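You operate a simulated robot arm through the tools that you are given. There is no shell and no other tool. Be economical: measure what you need, move in short steps, check, and stop when the job is done.

Carry out the task below with a simulated two-armed robot. There is one attempt and no reset: what you move stays moved.

JOB
Lift the black stub out, turn the marked disc to teal and pin it.
Fine: stub in the blue tray; pull the orange pin out, turn the disc, push the pin in again. Where these are worked on the way, their far stop is far enough and under half their travel is too little: orange pin.

Only the result counts: the job must be done as asked and must still hold three seconds after the hand-in. Knocking over, shifting, dropping, spilling or breaking anything else fails it.

ROBOT AND FRAMES
Two 7-joint arms with three-finger grippers on one trunk that stands fixed in place. Base frame: the origin is at the foot of the trunk, x ahead of it, y to its left, z up; the work surface is at about z = 800. Readings come in mm, rad, newtons and seconds.
The left shoulder is at [70, 165, 1163], the right one opposite. With the tool pointing down near the work surface each hand reaches from about 360 to 880 mm from the base axis, measured 20 degrees to its own side. Payload 3.91 kg a hand.
The tool frame of a hand sits at the grasp point between the pads (the TCP): z along the fingers, y along the line on which they close. The tips reach 30 mm beyond it. The gripper opens to 116 mm. The gripper's body begins 73 mm behind the TCP.
Orientation is that of the tool frame in the base frame, as a unit quaternion [w, x, y, z]. With the fingers straight down and closing along the base's y, the tool's x points along the base's -x, its y along +y and its z along -z.

CONTROLS
- The arms move only by the tool nudge_tool. It takes "left_deltas", "right_deltas" or both (then of equal length, played together; a hand with none holds still); each is a list of rows, each a list of 2 entries, a list of its own where there are three numbers: the shift along the base's x, y, z in units of 30 mm (1.0 is 30 mm), then the turn, a rotation vector about the base's x, y, z in units of 6 degrees (1.0 is 6 degrees). In form: [[[tx, ty, tz], [wx, wy, wz]], ...]. A call has 1 to 20 rows; each row shifts and turns the commanded pose from where the row before left it. "left_gripper" and "right_gripper" are, for a hand that has rows, the closure in counts, from 0 (fully open) to 255 (shut), set as the call begins (left out, the last holds). A call with a number of a shift or a turn outside -1 to 1 is refused whole. Rows are played at 5 a second. More than 50 mm and 0.15 rad between two rows, or a gripper value outside its range, and nothing of the call is played. Where a pose cannot be reached the arm comes as near as it can. A force on the tool above 70 N (or 10 N above the force at the start of the call, whichever is more), or a blocked arm, ends the call early, and 0.2 s more pass. The fingers move at their own pace (about 153 mm/s each) and stop on an object; they squeeze with about 41 N. The grip force told is the motor's: it shows also when the fingers shut on nothing. Time passes only in rows, and 0.2 s behind the last, so rows that do not move let the fingers close. The reply holds the time, the measured pose of the TCP, the force on the tool along the base axes, the opening and the grip force, in the units named above and with some noise, with the torque about the TCP (base axes, N m) and any sound that the robot's microphone picked up.
- Cameras (640 x 400 px; columns grow to the right, rows downward): "scene" is now at [130, -30, 1470.2]; the picture's right is [-0.33, -0.94, 0.00], its down [-0.62, 0.22, -0.76] and it looks along [0.71, -0.25, -0.65] (base axes); focal length 369 px, centre (320, 200). "left" rides on the left gripper at [75, 17, -88] in its tool frame; the picture's right is [-0.22, 0.97, 0.00], its down [-0.70, -0.16, -0.70] and it looks along [-0.68, -0.16, 0.71] (tool axes); focal length 247 px, centre (320, 200). "right" rides on the right gripper at [52, 56, -88] in its tool frame; the picture's right is [-0.73, 0.68, 0.00], its down [-0.49, -0.52, -0.70] and it looks along [-0.48, -0.51, 0.71] (tool axes); focal length 247 px, centre (320, 200). There is no depth. A picture from a camera that has moved, and an enlarged one, comes with that camera's place and axes in the base frame and with its lens.
- grab_frame(camera): a new picture of that camera. No time passes.
- move_column(by): slides the trunk up (or, below 0, down) by that many mm; the arms and the scene camera ride with it, the base frame stays. It gives what a move gives, with no picture.
- head_to(pan, tilt): turns the head with the scene camera to pan (to the left, within 1.501 rad either way) and tilt (down, from -0.506 to 1.204), counted from straight ahead of the robot. It gives what a move gives.
- close_up(camera, box): a new picture of the part [left, top, right, bottom] of that camera's present view, enlarged. No time passes.
- close_job(): hands the job in; it is judged then, once.

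Work in short steps. Places have to be worked out from the pictures, the camera data and where the tool is seen: move nearer, look again, correct. Check each grasp and each placing, and mend what went wrong. You have 120 turns and 94 pictures in all, those below and enlarged ones among them. Open the grippers and draw the arms clear of the work before you hand the job in, unless the task says otherwise; then end with one line.

The tools are called as name(argument=value, ...) on one line, values as JSON. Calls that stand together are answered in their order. nudge_tool: Moves the arms, as the interface text tells. Its arguments: {"type":"object","properties":{"left_deltas":{"type":"array"},"left_gripper":{"type":"number"},"right_deltas":{"type":"array"},"right_gripper":{"type":"number"}},"required":[]} The other tools are called the same way: move_column (by) slides the trunk up or down; head_to (pan, tilt) turns the head that bears the scene camera; grab_frame (camera) takes a picture; close_up (camera, box) takes an enlarged picture of a part of a camera's view; close_job () hands the job in.

At the start:

```text
time_s: 0.0
left_position: [702.7, 103.6, 1066.1]
left_ee_rot: [0.0, 0.001, 1.0, 0.0]
left_wrist_force: [0.8, -0.4, 0.3]
left_ft_torque: [0.02, -0.04, 0.01]
left_finger_gap: 115.9
left_grasp_force: 0.0
right_position: [599.7, -324.8, 1094.8]
right_ee_rot: [0.0, -0.001, 1.0, 0.0]
right_wrist_force: [0.4, -0.4, 0.4]
right_ft_torque: [-0.01, 0.0, -0.01]
right_finger_gap: 116.1
right_grasp_force: 0.1
trunk travel left (down, up): [-700.0, 140.0]
head pan, tilt: [-0.337, 0.714]
```

scene: 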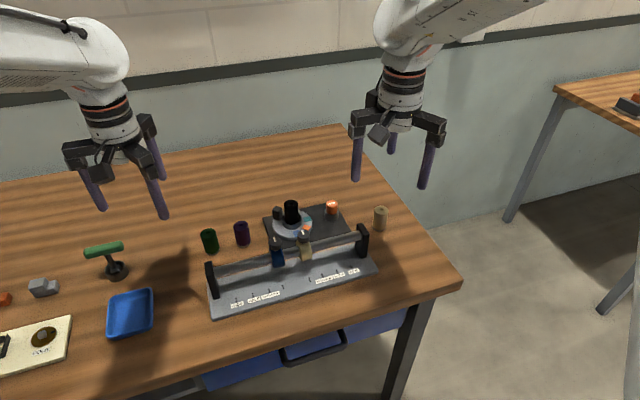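
right: 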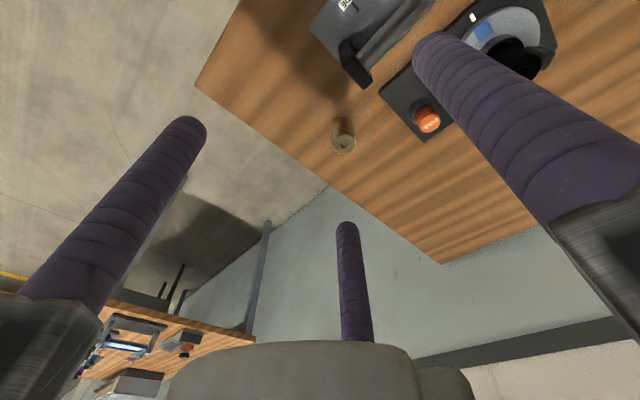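
left: 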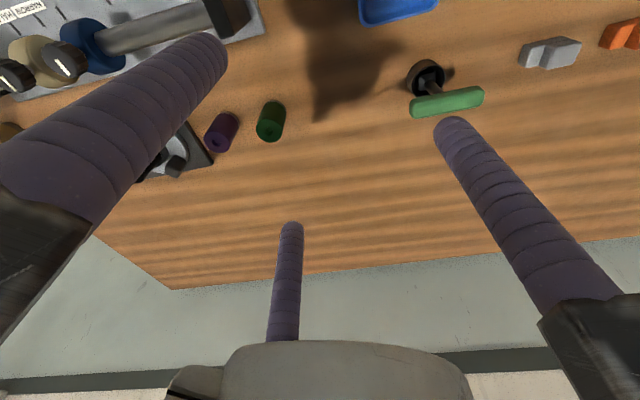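

I'll first enlarge the area with the disc and the rail to see the parts.

close_up(camera="scene", box=[190, 180, 400, 320])

close_up(camera="scene", box=[250, 190, 350, 260])

```text
2.86 times, centred on (295, 250) of scene
camera zoom: at [130.0, -30.0, 1470.2], right [-0.33, -0.94, 0.0], down [-0.62, 0.22, -0.76], along [0.71, -0.25, -0.65], focal length 1055 px, centre (391, 57)
```

zoom: 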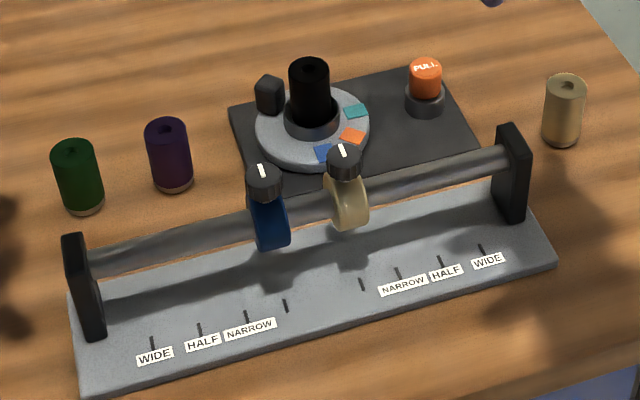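

```text
5.71 times, centred on (300, 225) of scene
camera zoom: at [130.0, -30.0, 1470.2], right [-0.33, -0.94, 0.0], down [-0.62, 0.22, -0.76], along [0.71, -0.25, -0.65], focal length 2109 px, centre (434, 57)
```

zoom: 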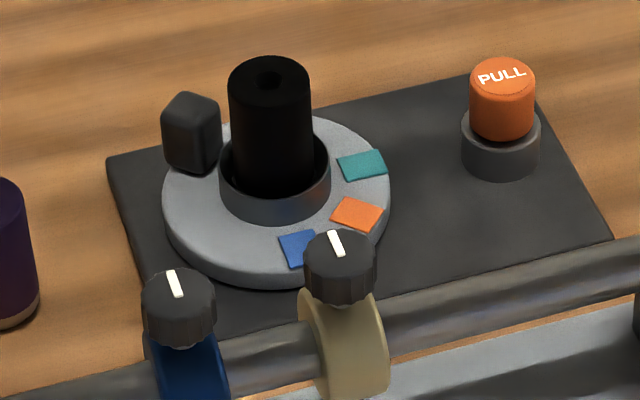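

The right camera sees the disc from another side; enlarge that to look for the pointer mark.

close_up(camera="right", box=[380, 0, 580, 140])

close_up(camera="scene", box=[80, 220, 180, 350])

```text
2.86 times, centred on (480, 70) of right
camera zoom: at [547.2, -268.8, 1184.3], right [0.73, 0.68, 0.0], down [0.49, -0.52, 0.7], along [0.48, -0.51, -0.71], focal length 706 px, centre (-137, 571)
```

zoom: 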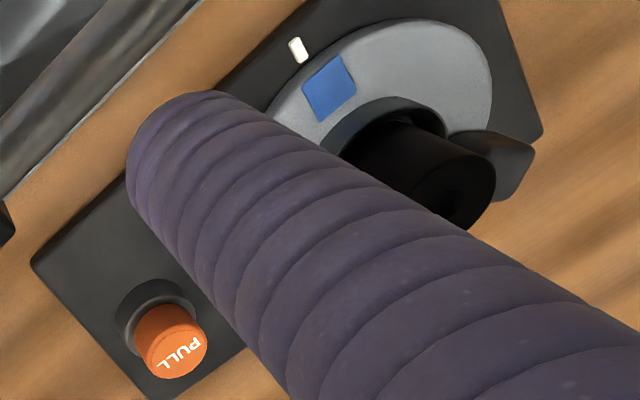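

```text
3.08 times, centred on (130, 285) of scene
camera zoom: at [130.0, -30.0, 1470.2], right [-0.33, -0.94, 0.0], down [-0.62, 0.22, -0.76], along [0.71, -0.25, -0.65], focal length 1136 px, centre (905, -62)
```

zoom: 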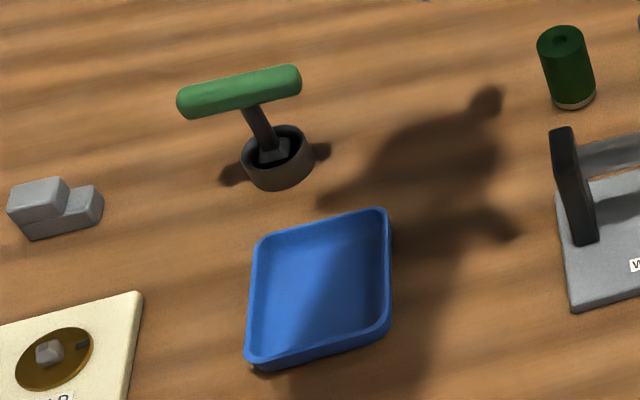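

The white pointer is on the robot side of the plate; blue sits at it now, and teal is about 100° around. I'll move the left hand away and the right hand to where its camera has a clear view.

nudge_tool(left_deltas=[[[0, 1, 0], [0, 0, 0]], [[0, 1, 0], [0, 0, 0]], [[0, 1, 0], [0, 0, 0]], [[0, 1, 0], [0, 0, 0]], [[0, 1, 0], [0, 0, 0]], [[0, 1, 0], [0, 0, 0]], [[0, 1, 0], [0, 0, 0]], [[0, 1, 0], [0, 0, 0]], [[0, 1, 0], [0, 0, 0]]], right_deltas=[[[0, 0.8, 0], [0, 0, 0]], [[0, 0.8, 0], [0, 0, 0]], [[0, 0.8, 0], [0, 0, 0]], [[0, 0.8, 0], [0, 0, 0]], [[0, 0.8, 0], [0, 0, 0]], [[0, 0.8, 0], [0, 0, 0]], [[0, 0.8, 0], [0, 0, 0]], [[0, 0.8, 0], [0, 0, 0]], [[0, 0.8, 0], [0, 0, 0]]])

grab_frame(camera="right")

```text
time_s: 2.0
left_position: [704.5, 376.8, 1065.1]
left_ee_rot: [-0.001, 0.001, 1.0, -0.002]
left_wrist_force: [-0.4, 0.8, -0.5]
left_ft_torque: [-0.08, -0.04, 0.02]
left_finger_gap: 115.9
left_grasp_force: 0.1
right_position: [601.6, -106.0, 1095.8]
right_ee_rot: [-0.001, 0.0, 1.0, -0.001]
right_wrist_force: [0.2, 1.1, 0.2]
right_ft_torque: [-0.04, -0.03, 0.01]
right_finger_gap: 116.0
right_grasp_force: 0.1
trunk travel left (down, up): [-700.0, 140.0]
head pan, tilt: [-0.337, 0.714]
```

```text
86 pictures are left
camera right: at [549.5, -50.6, 1183.4], right [0.73, 0.68, 0.0], down [0.49, -0.52, 0.7], along [0.48, -0.51, -0.71], focal length 247 px, centre (320, 200)
```

right: 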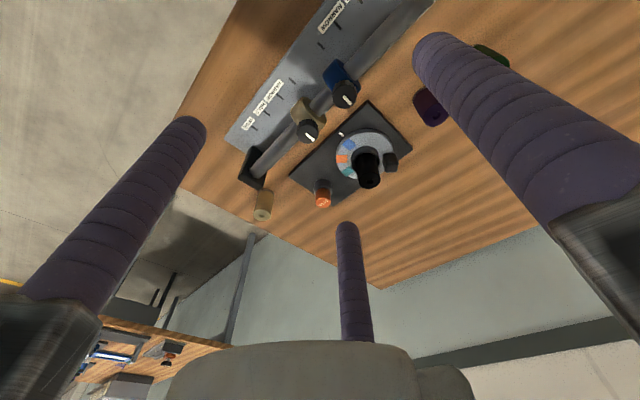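

Clear view now; enlarge the fixture here.

close_up(camera="right", box=[290, 90, 420, 220])

close_up(camera="right", box=[325, 110, 405, 190])

```text
3.08 times, centred on (355, 155) of right
camera zoom: at [549.5, -50.6, 1183.4], right [0.73, 0.68, 0.0], down [0.49, -0.52, 0.7], along [0.48, -0.51, -0.71], focal length 760 px, centre (212, 338)
```

zoom: 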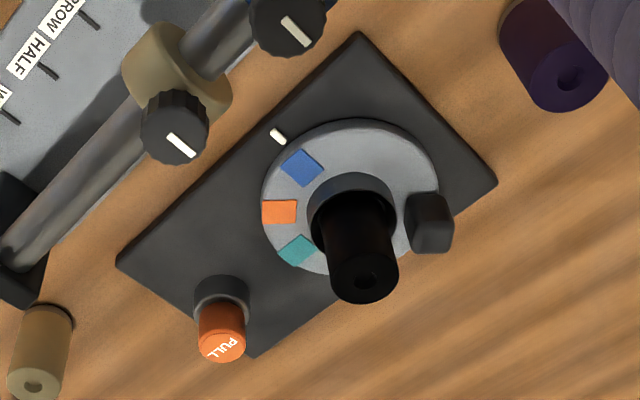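

```text
5.00 times, centred on (365, 150) of right
camera zoom: at [549.5, -50.6, 1183.4], right [0.73, 0.68, 0.0], down [0.49, -0.52, 0.7], along [0.48, -0.51, -0.71], focal length 1235 px, centre (95, 450)
```

zoom: 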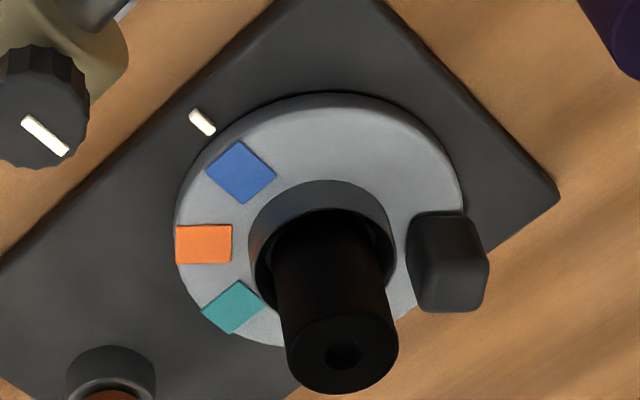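

Triangulating gives stub top ≈ (787, -186, 876), pin top ≈ (785, -292, 849), lug ≈ (828, -161, 830). I'll go above the stub with half-closed fingers, stopping above it to check.

nudge_tool(right_deltas=[[[0.883, -0.381, 0], [0, 0, 0]], [[0.883, -0.381, 0], [0, 0, 0]], [[0.883, -0.381, 0], [0, 0, 0]], [[0.883, -0.381, 0], [0, 0, 0]], [[0.883, -0.381, 0], [0, 0, 0]], [[0.883, -0.381, 0], [0, 0, 0]], [[0.883, -0.381, 0], [0, 0, 0]], [[0, 0, -0.9], [0, 0, 0]], [[0, 0, -0.9], [0, 0, 0]], [[0, 0, -0.9], [0, 0, 0]], [[0, 0, -0.9], [0, 0, 0]], [[0, 0, -0.9], [0, 0, 0]], [[0, 0, -0.9], [0, 0, 0]]], right_gripper=100)

close_up(camera="scene", box=[230, 130, 370, 260])

grab_frame(camera="right")

```text
time_s: 4.8
left_position: [703.8, 373.8, 1066.6]
left_ee_rot: [-0.001, 0.001, 1.0, 0.0]
left_wrist_force: [0.2, 0.4, -0.2]
left_ft_torque: [-0.01, 0.0, 0.0]
left_finger_gap: 116.0
left_grasp_force: 0.0
right_position: [786.1, -187.2, 931.9]
right_ee_rot: [0.0, 0.0, 1.0, 0.0]
right_wrist_force: [0.1, -0.3, 0.0]
right_ft_torque: [0.0, -0.02, -0.04]
right_finger_gap: 70.6
right_grasp_force: 0.0
trunk travel left (down, up): [-700.0, 140.0]
head pan, tilt: [-0.337, 0.714]
```

```text
3.08 times, centred on (300, 195) of scene
camera zoom: at [130.9, -30.2, 1470.2], right [-0.33, -0.94, 0.0], down [-0.62, 0.22, -0.76], along [0.71, -0.25, -0.66], focal length 1136 px, centre (382, 215)
```

zoom: 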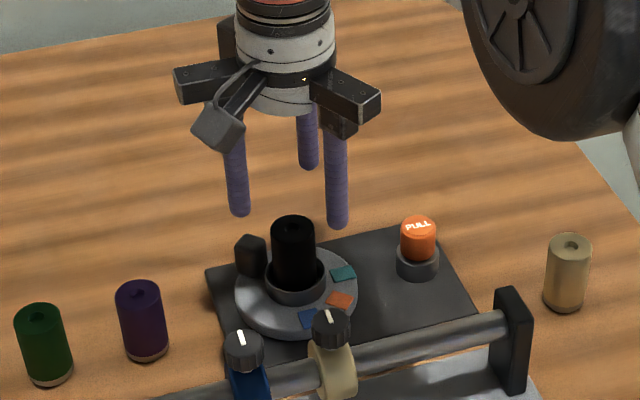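

```text
82 pictures are left
camera right: at [734.1, -131.3, 1021.0], right [0.73, 0.68, 0.0], down [0.49, -0.52, 0.7], along [0.48, -0.51, -0.71], focal length 247 px, centre (320, 200)
```

right: 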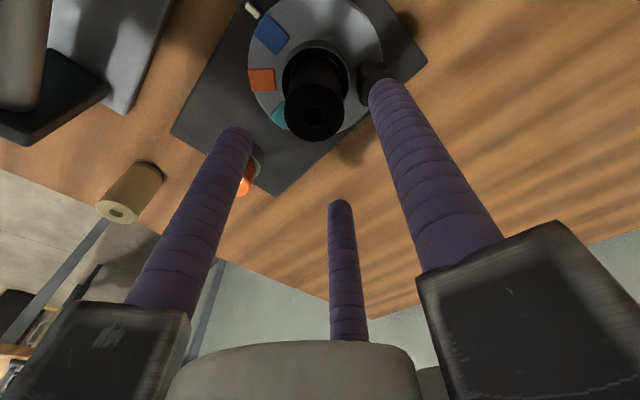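

The pictures show that the gripper really has three fingers at 120° centred on the TCP, and they straddle the stub. Descend around it to TCP z ≈ 866.

nudge_tool(right_deltas=[[[0.03, 0.03, -0.75], [0, 0, 0]], [[0, 0, -0.75], [0, 0, 0]], [[0, 0, -0.7], [0, 0, 0]]])

close_up(camera="scene", box=[240, 150, 350, 260])

grab_frame(camera="right")

```text
time_s: 5.6
left_position: [703.0, 373.1, 1065.3]
left_ee_rot: [-0.001, 0.0, 1.0, 0.0]
left_wrist_force: [1.2, 0.0, -0.1]
left_ft_torque: [0.01, 0.02, 0.0]
left_finger_gap: 115.9
left_grasp_force: 0.1
right_position: [785.8, -187.2, 865.6]
right_ee_rot: [-0.002, -0.002, 1.0, 0.0]
right_wrist_force: [-19.8, 3.5, 20.2]
right_ft_torque: [1.19, 0.67, 0.92]
right_finger_gap: 71.9
right_grasp_force: 1.7
trunk travel left (down, up): [-700.0, 140.0]
head pan, tilt: [-0.337, 0.714]
```

```text
3.64 times, centred on (295, 205) of scene
camera zoom: at [130.3, -30.1, 1470.1], right [-0.33, -0.94, 0.0], down [-0.62, 0.22, -0.76], along [0.71, -0.25, -0.66], focal length 1342 px, centre (411, 182)
```

zoom: 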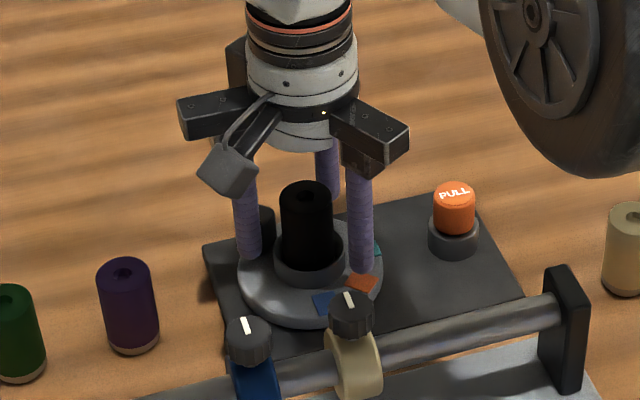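

```text
80 pictures are left
camera right: at [734.1, -130.6, 954.2], right [0.73, 0.68, 0.0], down [0.49, -0.52, 0.7], along [0.48, -0.51, -0.72], focal length 247 px, centre (320, 200)
```

right: 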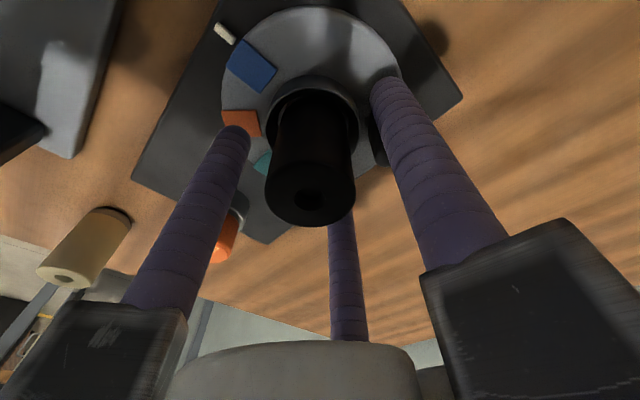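

There is a 20 N contact at the +y fingertip (torque puts it there — the lug's top). I back up 14 mm and close on the stub above it.

nudge_tool(right_deltas=[[[0, 0, -0.0], [0, 0, 0]], [[0, 0, 0.47], [0, 0, 0]], [[0, 0, 0], [0, 0, 0]]])

nudge_tool(right_deltas=[[[0, 0, 0], [0, 0, 0]], [[0, 0, 0], [0, 0, 0]], [[0, 0, 0], [0, 0, 0]]], right_gripper=255)

close_up(camera="scene", box=[240, 150, 350, 260])

```text
time_s: 6.4
left_position: [702.1, 372.8, 1066.7]
left_ee_rot: [0.0, 0.0, 1.0, 0.0]
left_wrist_force: [-0.1, -0.5, 0.8]
left_ft_torque: [-0.01, 0.04, 0.0]
left_finger_gap: 116.2
left_grasp_force: 0.2
right_position: [787.5, -188.7, 884.5]
right_ee_rot: [0.001, 0.0, 1.0, 0.0]
right_wrist_force: [-2.4, 2.1, 3.4]
right_ft_torque: [0.23, 0.04, 0.11]
right_finger_gap: 71.4
right_grasp_force: 0.8
trunk travel left (down, up): [-700.0, 140.0]
head pan, tilt: [-0.337, 0.714]
```

```text
time_s: 7.2
left_position: [699.3, 375.2, 1067.7]
left_ee_rot: [0.002, 0.0, 1.0, -0.001]
left_wrist_force: [-0.4, 0.8, -1.0]
left_ft_torque: [0.01, 0.01, -0.02]
left_finger_gap: 115.9
left_grasp_force: 0.1
right_position: [785.0, -185.9, 886.7]
right_ee_rot: [0.001, 0.0, 1.0, -0.001]
right_wrist_force: [-16.3, 9.5, 16.3]
right_ft_torque: [0.4, 0.67, 0.07]
right_finger_gap: 38.2
right_grasp_force: 41.0
trunk travel left (down, up): [-700.0, 140.0]
head pan, tilt: [-0.337, 0.714]
```

```text
3.64 times, centred on (295, 205) of scene
camera zoom: at [125.0, -27.6, 1470.8], right [-0.33, -0.94, 0.0], down [-0.62, 0.21, -0.76], along [0.72, -0.25, -0.65], focal length 1342 px, centre (411, 182)
```

zoom: 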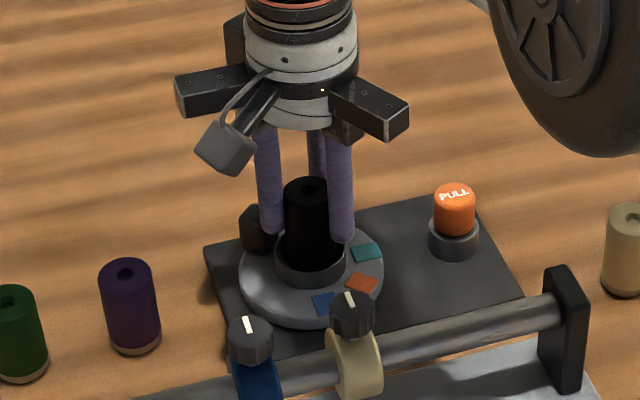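

Grip at 38 mm gap with 41 N: the stub is held. Lift gently.

nudge_tool(right_deltas=[[[0, 0, 0.3], [0, 0, 0]], [[0, 0, 0.4], [0, 0, 0]], [[0, 0, 0.5], [0, 0, 0]], [[0, 0, 0.5], [0, 0, 0]]])

close_up(camera="scene", box=[240, 150, 350, 260])

```text
time_s: 8.2
left_position: [703.8, 373.6, 1064.7]
left_ee_rot: [0.0, 0.0, 1.0, 0.001]
left_wrist_force: [0.2, 0.5, -0.4]
left_ft_torque: [0.02, -0.03, 0.03]
left_finger_gap: 115.8
left_grasp_force: 0.0
right_position: [786.0, -187.3, 934.8]
right_ee_rot: [0.0, 0.0, 1.0, 0.0]
right_wrist_force: [-0.9, -0.2, -4.0]
right_ft_torque: [-0.05, -0.04, 0.01]
right_finger_gap: 38.1
right_grasp_force: 41.4
trunk travel left (down, up): [-700.0, 140.0]
head pan, tilt: [-0.337, 0.714]
```

```text
3.64 times, centred on (295, 205) of scene
camera zoom: at [130.1, -29.6, 1470.2], right [-0.33, -0.94, 0.0], down [-0.62, 0.22, -0.76], along [0.71, -0.25, -0.65], focal length 1342 px, centre (411, 182)
```

zoom: 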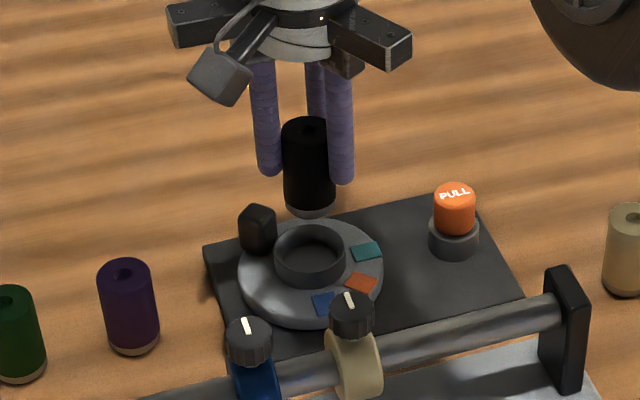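

The stub is out cleanly (≈4 N). Carry it high to above the tray at ≈(649, 197), moving the left hand further off at the same time.

nudge_tool(left_deltas=[[[0, 1, 0], [0, 0, 0]], [[0, 1, 0], [0, 0, 0]], [[0, 1, 0], [0, 0, 0]], [[0, 0, 1], [0, 0, 0]], [[0, 0, 1], [0, 0, 0]], [[0, 0, 0], [0, 0, 0]], [[0, 0, 0], [0, 0, 0]], [[0, 0, 0], [0, 0, 0]], [[0, 0, 0], [0, 0, 0]], [[0, 0, 0], [0, 0, 0]], [[0, 0, 0], [0, 0, 0]], [[0, 0, 0], [0, 0, 0]], [[0, 0, 0], [0, 0, 0]], [[0, 0, 0], [0, 0, 0]], [[0, 0, 0], [0, 0, 0]], [[0, 0, 0], [0, 0, 0]]], right_deltas=[[[0, 0, 0.75], [0, 0, 0]], [[0, 0, 0.75], [0, 0, 0]], [[0, 0, 0.7], [0, 0, 0]], [[-0.3515, 0.985, 0], [0, 0, 0]], [[-0.3515, 0.985, 0], [0, 0, 0]], [[-0.3515, 0.985, 0], [0, 0, 0]], [[-0.3515, 0.985, 0], [0, 0, 0]], [[-0.3515, 0.985, 0], [0, 0, 0]], [[-0.3515, 0.985, 0], [0, 0, 0]], [[-0.3515, 0.985, 0], [0, 0, 0]], [[-0.3515, 0.985, 0], [0, 0, 0]], [[-0.3515, 0.985, 0], [0, 0, 0]], [[-0.3515, 0.985, 0], [0, 0, 0]], [[-0.3515, 0.985, 0], [0, 0, 0]], [[-0.3515, 0.985, 0], [0, 0, 0]], [[-0.3515, 0.985, 0], [0, 0, 0]]])

grab_frame(camera="scene")

grab_frame(camera="right")

```text
time_s: 11.6
left_position: [703.0, 465.7, 1125.3]
left_ee_rot: [0.0, 0.0, 1.0, -0.001]
left_wrist_force: [0.3, 0.2, 0.5]
left_ft_torque: [-0.04, 0.02, 0.02]
left_finger_gap: 116.1
left_grasp_force: 0.1
right_position: [652.0, 197.9, 1002.4]
right_ee_rot: [0.0, 0.002, 1.0, -0.001]
right_wrist_force: [0.5, -0.6, -4.1]
right_ft_torque: [-0.01, -0.02, -0.01]
right_finger_gap: 38.1
right_grasp_force: 41.2
trunk travel left (down, up): [-700.0, 140.0]
head pan, tilt: [-0.337, 0.714]
```

```text
77 pictures are left
camera scene: at [130.7, -28.4, 1470.2], right [-0.33, -0.94, 0.0], down [-0.62, 0.22, -0.76], along [0.71, -0.25, -0.65], focal length 369 px, centre (320, 200)
```

scene: 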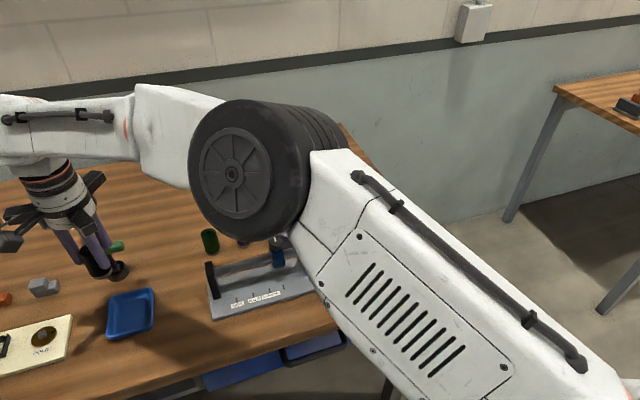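

```text
76 pictures are left
camera right: at [599.8, 254.0, 1090.9], right [0.73, 0.68, 0.0], down [0.48, -0.52, 0.7], along [0.48, -0.51, -0.71], focal length 247 px, centre (320, 200)
```

right: 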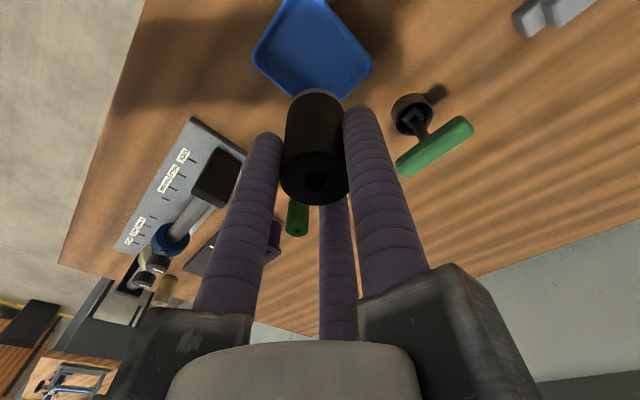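

Right-camera and scene estimates agree: tray centre ≈ (646, 198). Descend to about 10 mm above tray floor.

nudge_tool(right_deltas=[[[-0.1, 0, -0.9], [0, 0, 0]], [[-0.1, 0, -0.9], [0, 0, 0]], [[0, 0, -0.9], [0, 0, 0]], [[0, 0, -0.8], [0, 0, 0]]])

close_up(camera="scene", box=[60, 230, 200, 360])

grab_frame(camera="right")

```text
time_s: 12.6
left_position: [703.2, 465.7, 1124.8]
left_ee_rot: [-0.001, 0.0, 1.0, 0.0]
left_wrist_force: [0.1, 0.1, -0.3]
left_ft_torque: [0.01, 0.03, 0.0]
left_finger_gap: 116.0
left_grasp_force: 0.1
right_position: [642.2, 195.8, 894.5]
right_ee_rot: [0.0, -0.001, 1.0, 0.0]
right_wrist_force: [0.7, -0.1, -3.5]
right_ft_torque: [0.01, -0.01, 0.0]
right_finger_gap: 38.1
right_grasp_force: 41.5
trunk travel left (down, up): [-700.0, 140.0]
head pan, tilt: [-0.337, 0.714]
```

```text
3.08 times, centred on (130, 295) of scene
camera zoom: at [131.5, -29.3, 1470.1], right [-0.33, -0.94, 0.0], down [-0.62, 0.22, -0.76], along [0.71, -0.25, -0.66], focal length 1136 px, centre (905, -92)
```

zoom: 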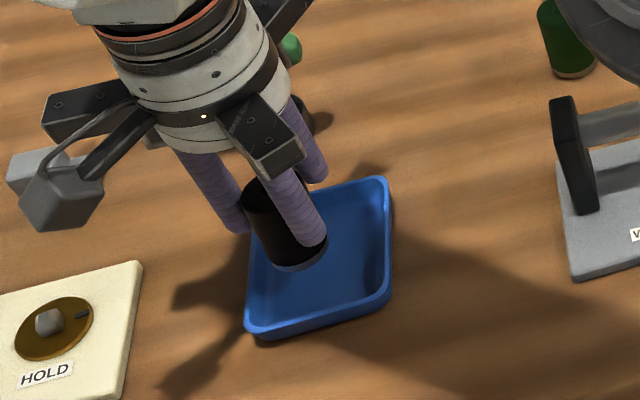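

```text
74 pictures are left
camera right: at [590.9, 252.5, 981.7], right [0.73, 0.68, 0.0], down [0.49, -0.52, 0.7], along [0.48, -0.51, -0.71], focal length 247 px, centre (320, 200)
```

right: 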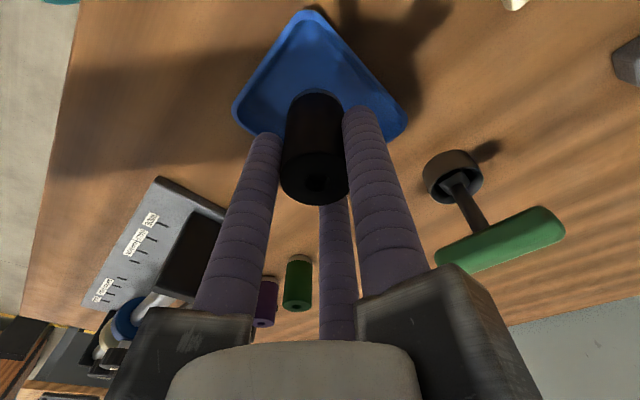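

The stub is over the tray interior, a little above the floor. Lower in small steps until touch.

nudge_tool(right_deltas=[[[0, 0, -0.3], [0, 0, 0]], [[0, 0, 0], [0, 0, 0]]])

close_up(camera="scene", box=[100, 260, 180, 350])

```text
time_s: 13.2
left_position: [701.0, 466.9, 1126.9]
left_ee_rot: [0.0, 0.0, 1.0, 0.001]
left_wrist_force: [0.4, -0.8, -0.3]
left_ft_torque: [0.01, 0.0, 0.0]
left_finger_gap: 116.0
left_grasp_force: 0.0
right_position: [643.9, 196.3, 885.1]
right_ee_rot: [0.0, -0.001, 1.0, -0.001]
right_wrist_force: [0.4, -0.2, -4.4]
right_ft_torque: [-0.04, -0.04, -0.01]
right_finger_gap: 37.9
right_grasp_force: 40.5
trunk travel left (down, up): [-700.0, 140.0]
head pan, tilt: [-0.337, 0.714]
```

```text
4.44 times, centred on (140, 305) of scene
camera zoom: at [130.5, -29.5, 1470.2], right [-0.33, -0.94, 0.0], down [-0.62, 0.22, -0.76], along [0.71, -0.25, -0.66], focal length 1640 px, centre (1120, -267)
```

zoom: 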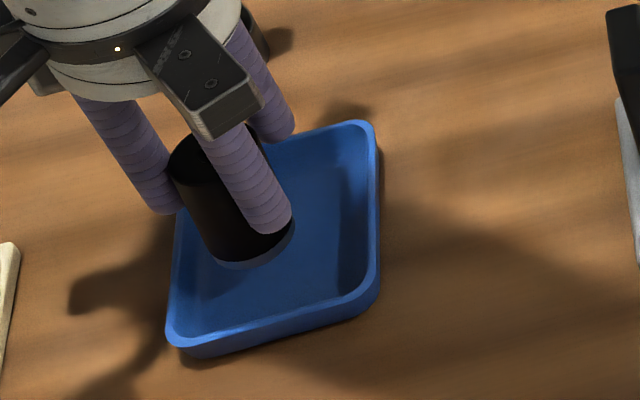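

Not yet touching; lower further in small rows.

nudge_tool(right_deltas=[[[0, -0.1, -0.15], [0, 0, 0]], [[0, -0.1, -0.1], [0, 0, 0]], [[0, 0, 0], [0, 0, 0]]])

close_up(camera="scene", box=[100, 260, 180, 350])

```text
time_s: 14.0
left_position: [702.2, 464.9, 1126.3]
left_ee_rot: [0.0, 0.0, 1.0, -0.001]
left_wrist_force: [-0.6, -0.7, -0.3]
left_ft_torque: [0.02, 0.02, 0.02]
left_finger_gap: 116.1
left_grasp_force: 0.1
right_position: [642.3, 189.8, 877.5]
right_ee_rot: [0.001, 0.0, 1.0, 0.0]
right_wrist_force: [0.0, -0.7, -3.7]
right_ft_torque: [-0.04, -0.05, -0.04]
right_finger_gap: 37.9
right_grasp_force: 40.7
trunk travel left (down, up): [-700.0, 140.0]
head pan, tilt: [-0.337, 0.714]
```

```text
4.44 times, centred on (140, 305) of scene
camera zoom: at [130.5, -29.6, 1470.2], right [-0.33, -0.94, 0.0], down [-0.62, 0.22, -0.76], along [0.71, -0.25, -0.66], focal length 1640 px, centre (1120, -267)
```

zoom: 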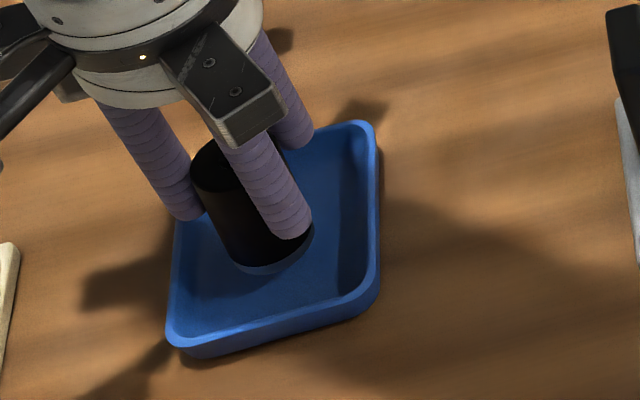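

Still no contact; continue a few mm at a time.

nudge_tool(right_deltas=[[[0, 0, -0.1], [0, 0, 0]], [[0, 0, -0.1], [0, 0, 0]], [[0, 0, 0], [0, 0, 0]]])

nudge_tool(right_deltas=[[[0, 0, -0.1], [0, 0, 0]], [[0, 0, 0], [0, 0, 0]]])

```text
time_s: 14.8
left_position: [702.1, 466.2, 1125.8]
left_ee_rot: [-0.001, -0.001, 1.0, 0.0]
left_wrist_force: [0.2, 0.9, -0.2]
left_ft_torque: [-0.02, -0.04, 0.03]
left_finger_gap: 116.0
left_grasp_force: 0.0
right_position: [642.9, 191.3, 871.2]
right_ee_rot: [-0.001, 0.0, 1.0, 0.0]
right_wrist_force: [0.4, -0.2, -3.6]
right_ft_torque: [-0.04, -0.05, 0.01]
right_finger_gap: 37.8
right_grasp_force: 41.1
trunk travel left (down, up): [-700.0, 140.0]
head pan, tilt: [-0.337, 0.714]
```

```text
time_s: 15.4
left_position: [701.9, 465.8, 1125.2]
left_ee_rot: [0.0, 0.0, 1.0, 0.0]
left_wrist_force: [0.9, 1.1, 0.4]
left_ft_torque: [-0.03, -0.01, 0.04]
left_finger_gap: 115.9
left_grasp_force: 0.2
right_position: [643.0, 190.8, 869.3]
right_ee_rot: [0.0, 0.0, 1.0, 0.0]
right_wrist_force: [1.5, 0.4, -4.1]
right_ft_torque: [-0.04, 0.0, 0.02]
right_finger_gap: 37.7
right_grasp_force: 41.1
trunk travel left (down, up): [-700.0, 140.0]
head pan, tilt: [-0.337, 0.714]
```

nudge_tool(right_deltas=[[[0, 0, -0.1], [0, 0, 0]], [[0, 0, 0], [0, 0, 0]]])

close_up(camera="scene", box=[100, 260, 180, 350])

```text
time_s: 16.0
left_position: [702.0, 465.7, 1126.0]
left_ee_rot: [0.001, 0.0, 1.0, 0.0]
left_wrist_force: [-0.2, 0.1, 0.8]
left_ft_torque: [0.04, 0.01, 0.0]
left_finger_gap: 116.2
left_grasp_force: 0.0
right_position: [645.6, 190.8, 864.7]
right_ee_rot: [0.001, 0.0, 1.0, 0.0]
right_wrist_force: [1.7, -0.4, -1.7]
right_ft_torque: [0.0, -0.05, 0.01]
right_finger_gap: 37.5
right_grasp_force: 41.0
trunk travel left (down, up): [-700.0, 140.0]
head pan, tilt: [-0.337, 0.714]
```

```text
4.44 times, centred on (140, 305) of scene
camera zoom: at [130.4, -29.7, 1470.2], right [-0.33, -0.94, 0.0], down [-0.62, 0.22, -0.76], along [0.71, -0.25, -0.65], focal length 1640 px, centre (1120, -267)
```

zoom: 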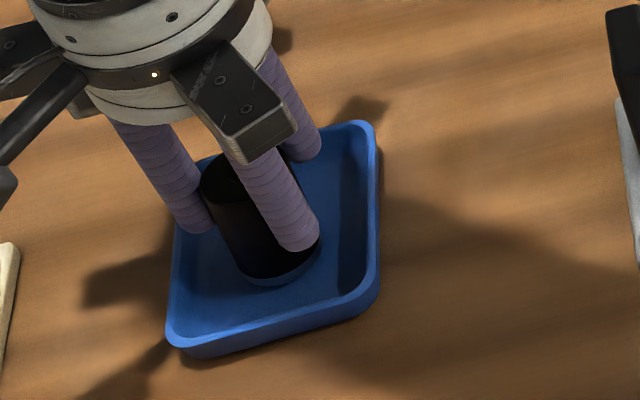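

The load has started to drop: touching. One more mm, then open a little.

nudge_tool(right_deltas=[[[0, 0, -0.07], [0, 0, 0]], [[0, 0, 0], [0, 0, 0]]])

nudge_tool(right_deltas=[[[0, 0, 0], [0, 0, 0]], [[0, 0, 0], [0, 0, 0]]], right_gripper=130)

close_up(camera="scene", box=[100, 260, 180, 350])

```text
time_s: 16.6
left_position: [700.9, 464.8, 1127.1]
left_ee_rot: [0.0, -0.001, 1.0, 0.001]
left_wrist_force: [-0.2, -0.6, 0.2]
left_ft_torque: [0.01, 0.04, 0.0]
left_finger_gap: 116.2
left_grasp_force: 0.1
right_position: [644.4, 192.3, 865.5]
right_ee_rot: [0.002, 0.001, 1.0, 0.001]
right_wrist_force: [2.1, -1.6, 10.7]
right_ft_torque: [-0.15, -0.24, 0.0]
right_finger_gap: 37.8
right_grasp_force: 41.1
trunk travel left (down, up): [-700.0, 140.0]
head pan, tilt: [-0.337, 0.714]
```

```text
time_s: 17.2
left_position: [701.4, 465.2, 1126.1]
left_ee_rot: [0.0, 0.0, 1.0, 0.0]
left_wrist_force: [-0.3, -0.5, 1.0]
left_ft_torque: [-0.02, -0.01, 0.0]
left_finger_gap: 115.9
left_grasp_force: 0.1
right_position: [644.2, 192.5, 863.2]
right_ee_rot: [0.0, 0.0, 1.0, 0.0]
right_wrist_force: [0.6, -0.4, 0.5]
right_ft_torque: [0.0, 0.03, 0.02]
right_finger_gap: 56.8
right_grasp_force: 0.0
trunk travel left (down, up): [-700.0, 140.0]
head pan, tilt: [-0.337, 0.714]
```

```text
4.44 times, centred on (140, 305) of scene
camera zoom: at [129.7, -30.0, 1470.2], right [-0.33, -0.94, 0.0], down [-0.62, 0.22, -0.76], along [0.71, -0.25, -0.65], focal length 1640 px, centre (1120, -267)
```

zoom: 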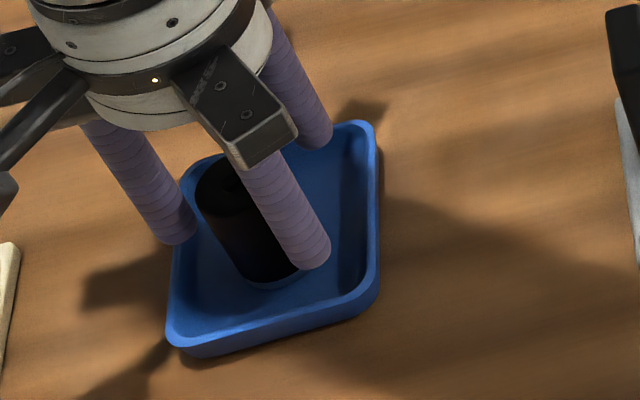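

The stub stands in the tray. Raise straight up.

nudge_tool(right_deltas=[[[0, 0, 0.7], [0, 0, 0]], [[0, 0, 0.9], [0, 0, 0]], [[0, 0, 1], [0, 0, 0]], [[0, 0, 1], [0, 0, 0]], [[0, 0, 1], [0, 0, 0]]])

nudge_tool(right_deltas=[[[0.2765, -0.949, 0], [0, 0, 0]], [[0.2765, -0.949, 0], [0, 0, 0]], [[0.2765, -0.949, 0], [0, 0, 0]], [[0.2765, -0.949, 0], [0, 0, 0]], [[0.2765, -0.949, 0], [0, 0, 0]], [[0.2765, -0.949, 0], [0, 0, 0]], [[0.2765, -0.949, 0], [0, 0, 0]], [[0.2765, -0.949, 0], [0, 0, 0]], [[0.2765, -0.949, 0], [0, 0, 0]], [[0.2765, -0.949, 0], [0, 0, 0]], [[0.2765, -0.949, 0], [0, 0, 0]], [[0.2765, -0.949, 0], [0, 0, 0]], [[0.2765, -0.949, 0], [0, 0, 0]], [[0.2765, -0.949, 0], [0, 0, 0]], [[0.2765, -0.949, 0], [0, 0, 0]], [[0.2765, -0.949, 0], [0, 0, 0]], [[0.2765, -0.949, 0], [0, 0, 0]]])

grab_frame(camera="scene")

grab_frame(camera="right")

```text
time_s: 18.4
left_position: [700.2, 465.6, 1126.5]
left_ee_rot: [0.0, -0.001, 1.0, 0.0]
left_wrist_force: [-0.2, -0.4, -0.6]
left_ft_torque: [-0.02, -0.03, -0.01]
left_finger_gap: 116.1
left_grasp_force: 0.1
right_position: [646.6, 184.9, 999.0]
right_ee_rot: [-0.002, 0.005, 1.0, 0.003]
right_wrist_force: [-0.8, 0.4, 0.0]
right_ft_torque: [0.01, 0.01, -0.01]
right_finger_gap: 56.9
right_grasp_force: 0.0
trunk travel left (down, up): [-700.0, 140.0]
head pan, tilt: [-0.337, 0.714]
```

```text
time_s: 22.0
left_position: [701.9, 464.2, 1126.6]
left_ee_rot: [0.0, 0.0, 1.0, 0.0]
left_wrist_force: [-0.7, -0.4, 0.2]
left_ft_torque: [-0.01, -0.02, 0.03]
left_finger_gap: 115.9
left_grasp_force: 0.1
right_position: [785.7, -292.8, 1002.7]
right_ee_rot: [-0.001, 0.001, 1.0, 0.001]
right_wrist_force: [0.2, 0.1, 0.8]
right_ft_torque: [0.01, 0.02, 0.01]
right_finger_gap: 56.6
right_grasp_force: 0.1
trunk travel left (down, up): [-700.0, 140.0]
head pan, tilt: [-0.337, 0.714]
```

```text
69 pictures are left
camera scene: at [130.7, -31.2, 1470.1], right [-0.33, -0.94, 0.0], down [-0.62, 0.22, -0.76], along [0.71, -0.25, -0.66], focal length 369 px, centre (320, 200)
```

scene: 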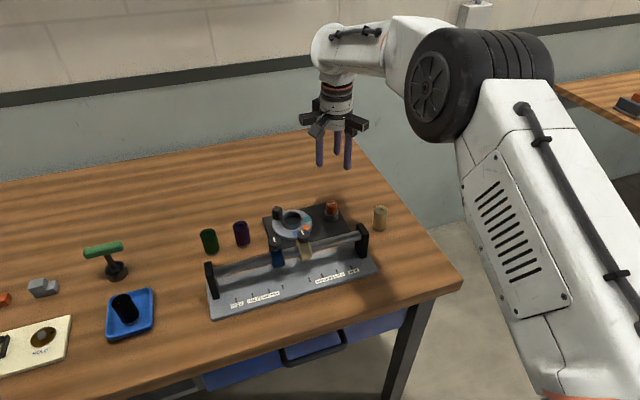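

```text
68 pictures are left
camera right: at [733.9, -237.5, 1090.8], right [0.73, 0.68, 0.0], down [0.49, -0.52, 0.7], along [0.48, -0.51, -0.72], focal length 247 px, centre (320, 200)
```

right: 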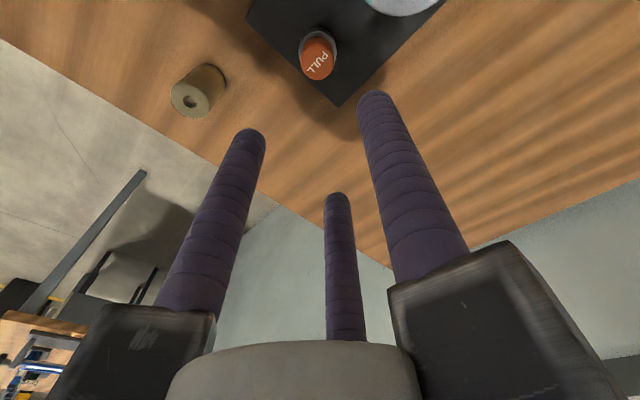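

Above the pin within a few mm. Descend around its cap to TCP z ≈ 862.

nudge_tool(right_deltas=[[[-0.03, 0.04, -0.93], [0, 0, 0]], [[0, 0, -0.93], [0, 0, 0]], [[0, 0, -0.93], [0, 0, 0]], [[0, 0, -0.93], [0, 0, 0]], [[0, 0, -0.93], [0, 0, 0]], [[0, 0, 0], [0, 0, 0]]])

close_up(camera="scene", box=[280, 160, 390, 260])

grab_frame(camera="right")

```text
time_s: 23.4
left_position: [700.7, 465.3, 1126.9]
left_ee_rot: [0.0, 0.0, 1.0, -0.001]
left_wrist_force: [0.1, -0.1, 0.1]
left_ft_torque: [0.02, 0.03, -0.01]
left_finger_gap: 115.8
left_grasp_force: 0.0
right_position: [782.7, -293.5, 861.5]
right_ee_rot: [0.0, 0.0, 1.0, 0.0]
right_wrist_force: [0.1, -0.2, 0.0]
right_ft_torque: [-0.02, -0.03, -0.04]
right_finger_gap: 57.0
right_grasp_force: 0.0
trunk travel left (down, up): [-700.0, 140.0]
head pan, tilt: [-0.337, 0.714]
```

```text
4.00 times, centred on (335, 210) of scene
camera zoom: at [129.4, -29.7, 1470.3], right [-0.33, -0.94, 0.0], down [-0.62, 0.22, -0.76], along [0.71, -0.25, -0.65], focal length 1476 px, centre (260, 160)
```

zoom: 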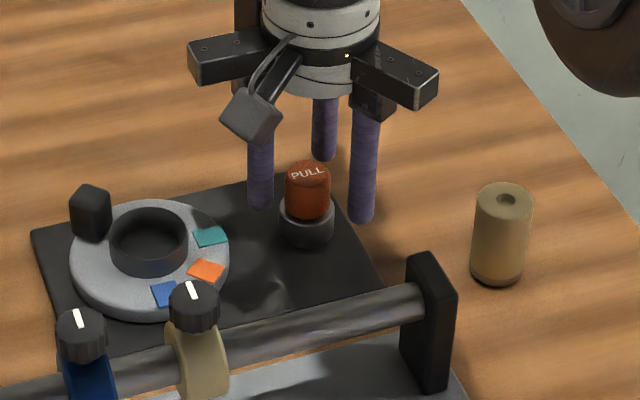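

```text
66 pictures are left
camera right: at [730.3, -237.2, 950.3], right [0.73, 0.68, 0.0], down [0.49, -0.52, 0.7], along [0.48, -0.51, -0.71], focal length 247 px, centre (320, 200)
```

right: 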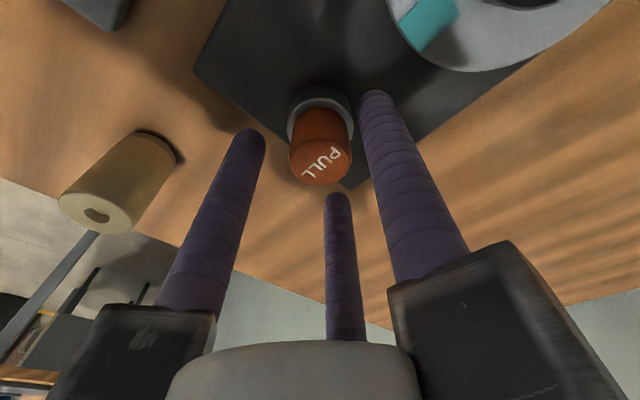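

Centred on the pin. Close and then pull up gently.

nudge_tool(right_deltas=[[[0, 0, 0], [0, 0, 0]], [[0, 0, 0], [0, 0, 0]], [[0, 0, 0], [0, 0, 0]]], right_gripper=255)

nudge_tool(right_deltas=[[[0, 0, 0.2], [0, 0, 0]], [[0, 0, 0.2], [0, 0, 0]]])

close_up(camera="scene", box=[280, 160, 390, 260])

```text
time_s: 24.2
left_position: [700.0, 468.3, 1125.0]
left_ee_rot: [0.0, 0.0, 1.0, -0.001]
left_wrist_force: [0.3, -0.1, -0.4]
left_ft_torque: [0.01, 0.04, 0.01]
left_finger_gap: 116.0
left_grasp_force: 0.0
right_position: [782.4, -289.0, 862.3]
right_ee_rot: [0.0, -0.001, 1.0, 0.0]
right_wrist_force: [-4.1, 15.9, -1.0]
right_ft_torque: [0.57, 0.26, -0.19]
right_finger_gap: 33.5
right_grasp_force: 45.2
trunk travel left (down, up): [-700.0, 140.0]
head pan, tilt: [-0.337, 0.714]
```

```text
time_s: 24.8
left_position: [701.6, 468.1, 1125.0]
left_ee_rot: [-0.001, 0.001, 1.0, -0.001]
left_wrist_force: [-0.3, 0.3, 0.8]
left_ft_torque: [0.01, 0.01, -0.01]
left_finger_gap: 116.0
left_grasp_force: 0.1
right_position: [782.3, -289.2, 872.7]
right_ee_rot: [0.0, 0.0, 1.0, 0.0]
right_wrist_force: [-6.8, 20.5, -2.1]
right_ft_torque: [0.72, 0.61, -0.02]
right_finger_gap: 34.0
right_grasp_force: 45.2
trunk travel left (down, up): [-700.0, 140.0]
head pan, tilt: [-0.337, 0.714]
```

```text
4.00 times, centred on (335, 210) of scene
camera zoom: at [129.4, -26.8, 1470.3], right [-0.33, -0.94, 0.0], down [-0.62, 0.21, -0.76], along [0.71, -0.25, -0.65], focal length 1476 px, centre (260, 160)
```

zoom: 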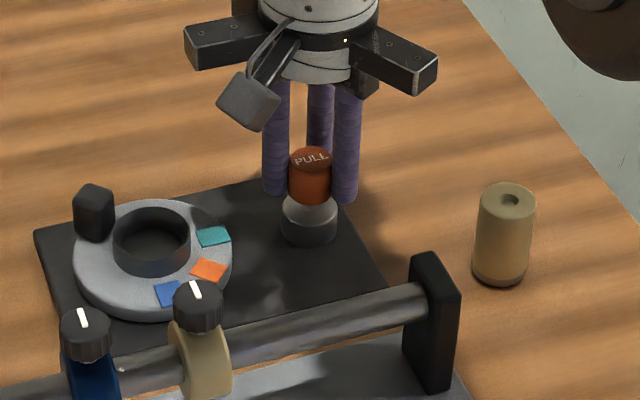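

The pin slides up. The side force says its axis is a few mm toward +y, so I correct that while pulling further.

nudge_tool(right_deltas=[[[-0.05, 0.12, 0.1], [0, 0, 0]], [[0, 0, 0.2], [0, 0, 0]], [[0, 0, 0.2], [0, 0, 0]]])

close_up(camera="scene", box=[280, 160, 390, 260])

```text
time_s: 25.6
left_position: [704.7, 466.7, 1123.8]
left_ee_rot: [-0.001, 0.001, 1.0, 0.0]
left_wrist_force: [1.0, 0.4, -0.5]
left_ft_torque: [0.04, 0.05, 0.01]
left_finger_gap: 116.2
left_grasp_force: 0.0
right_position: [782.2, -286.9, 881.9]
right_ee_rot: [-0.006, -0.001, 1.0, -0.001]
right_wrist_force: [-10.2, 17.1, -32.3]
right_ft_torque: [0.2, -0.04, 0.02]
right_finger_gap: 33.8
right_grasp_force: 45.2
trunk travel left (down, up): [-700.0, 140.0]
head pan, tilt: [-0.337, 0.714]
```

```text
4.00 times, centred on (335, 210) of scene
camera zoom: at [133.8, -29.1, 1469.3], right [-0.33, -0.94, 0.0], down [-0.62, 0.22, -0.75], along [0.71, -0.25, -0.66], focal length 1476 px, centre (260, 160)
```

zoom: 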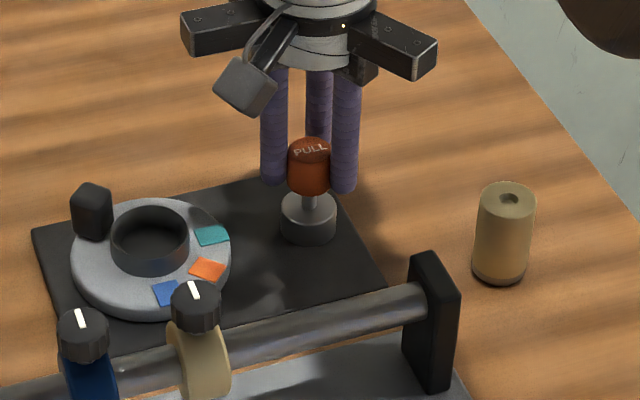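

−32 N downward: the pin is at its far stop, about 20 mm out. Relax the pull and open to see whether it stays out.

nudge_tool(right_deltas=[[[0, 0, -0.07], [0, 0, 0]], [[0, 0, 0], [0, 0, 0]]])

nudge_tool(right_deltas=[[[0, 0, 0], [0, 0, 0]], [[0, 0, 0], [0, 0, 0]]], right_gripper=130)

close_up(camera="scene", box=[280, 160, 390, 260])

```text
time_s: 26.2
left_position: [702.6, 467.3, 1125.4]
left_ee_rot: [-0.001, 0.0, 1.0, -0.001]
left_wrist_force: [-0.2, -0.3, -0.3]
left_ft_torque: [0.02, 0.01, 0.0]
left_finger_gap: 115.9
left_grasp_force: 0.1
right_position: [779.9, -289.6, 883.3]
right_ee_rot: [-0.003, 0.0, 1.0, 0.0]
right_wrist_force: [-14.7, 18.5, -25.6]
right_ft_torque: [0.54, 0.69, 0.01]
right_finger_gap: 32.4
right_grasp_force: 45.0
trunk travel left (down, up): [-700.0, 140.0]
head pan, tilt: [-0.337, 0.714]
```

```text
time_s: 26.8
left_position: [701.1, 466.6, 1125.2]
left_ee_rot: [0.001, -0.001, 1.0, -0.001]
left_wrist_force: [0.3, 0.3, -0.6]
left_ft_torque: [-0.05, 0.02, 0.0]
left_finger_gap: 116.2
left_grasp_force: 0.1
right_position: [782.6, -287.9, 886.9]
right_ee_rot: [0.001, 0.0, 1.0, -0.001]
right_wrist_force: [-0.6, 0.5, 0.8]
right_ft_torque: [-0.07, 0.01, -0.03]
right_finger_gap: 56.8
right_grasp_force: 0.1
trunk travel left (down, up): [-700.0, 140.0]
head pan, tilt: [-0.337, 0.714]
```

```text
4.00 times, centred on (335, 210) of scene
camera zoom: at [130.8, -29.1, 1470.3], right [-0.33, -0.94, 0.0], down [-0.62, 0.22, -0.76], along [0.71, -0.25, -0.65], focal length 1476 px, centre (260, 160)
```

zoom: 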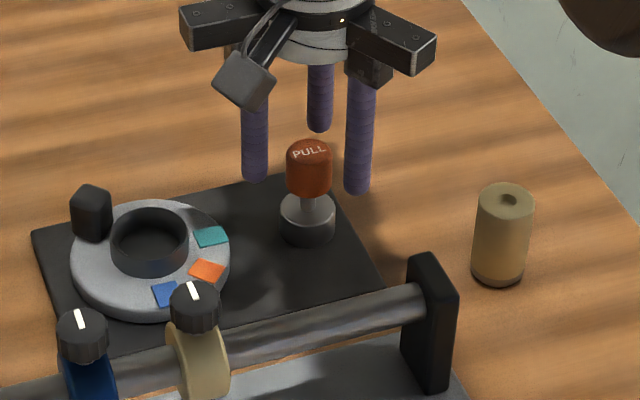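

The pin stays out. Rise and move to where the right camera looks onto the disc.

nudge_tool(right_deltas=[[[0, 0, 0.95], [0, 0, 0]], [[0, 0, 0.95], [0, 0, 0]], [[0, 0, 0.95], [0, 0, 0]], [[0, 0, 0.95], [0, 0, 0]], [[-0.3, 0.92, 0], [0, 0, 0]], [[-0.3, 0.92, 0], [0, 0, 0]], [[-0.3, 0.92, 0], [0, 0, 0]], [[-0.3, 0.92, 0], [0, 0, 0]], [[-0.3, 0.92, 0], [0, 0, 0]], [[0, 0, 0], [0, 0, 0]]])

close_up(camera="right", box=[240, 20, 400, 180])

close_up(camera="scene", box=[260, 190, 350, 260])

```text
time_s: 29.0
left_position: [701.9, 464.5, 1125.4]
left_ee_rot: [0.0, 0.0, 1.0, 0.0]
left_wrist_force: [0.0, 0.3, -0.2]
left_ft_torque: [0.0, 0.02, -0.02]
left_finger_gap: 116.1
left_grasp_force: 0.2
right_position: [739.0, -149.7, 999.7]
right_ee_rot: [0.0, 0.0, 1.0, 0.0]
right_wrist_force: [-0.4, 0.2, -0.4]
right_ft_torque: [0.01, -0.01, 0.0]
right_finger_gap: 56.7
right_grasp_force: 0.1
trunk travel left (down, up): [-700.0, 140.0]
head pan, tilt: [-0.337, 0.714]
```

```text
2.50 times, centred on (320, 100) of right
camera zoom: at [686.3, -93.7, 1089.1], right [0.73, 0.68, 0.0], down [0.49, -0.52, 0.7], along [0.48, -0.51, -0.71], focal length 617 px, centre (320, 450)
```

zoom: 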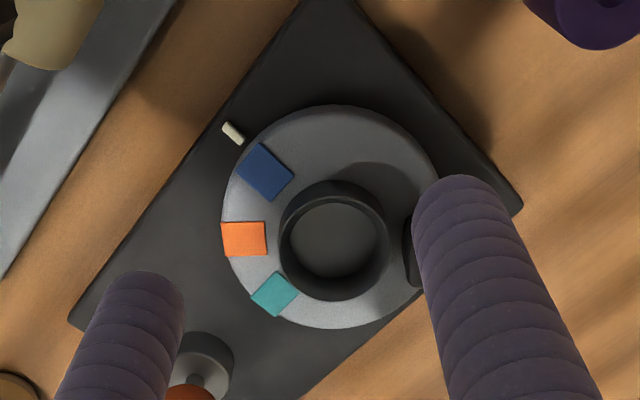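

```text
5.71 times, centred on (305, 225) of scene
camera zoom: at [130.4, -30.7, 1470.2], right [-0.33, -0.94, 0.0], down [-0.62, 0.22, -0.76], along [0.71, -0.25, -0.66], focal length 2109 px, centre (406, 57)
```

zoom: 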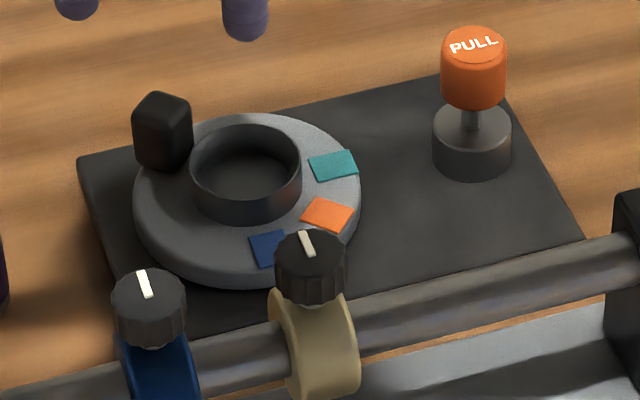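

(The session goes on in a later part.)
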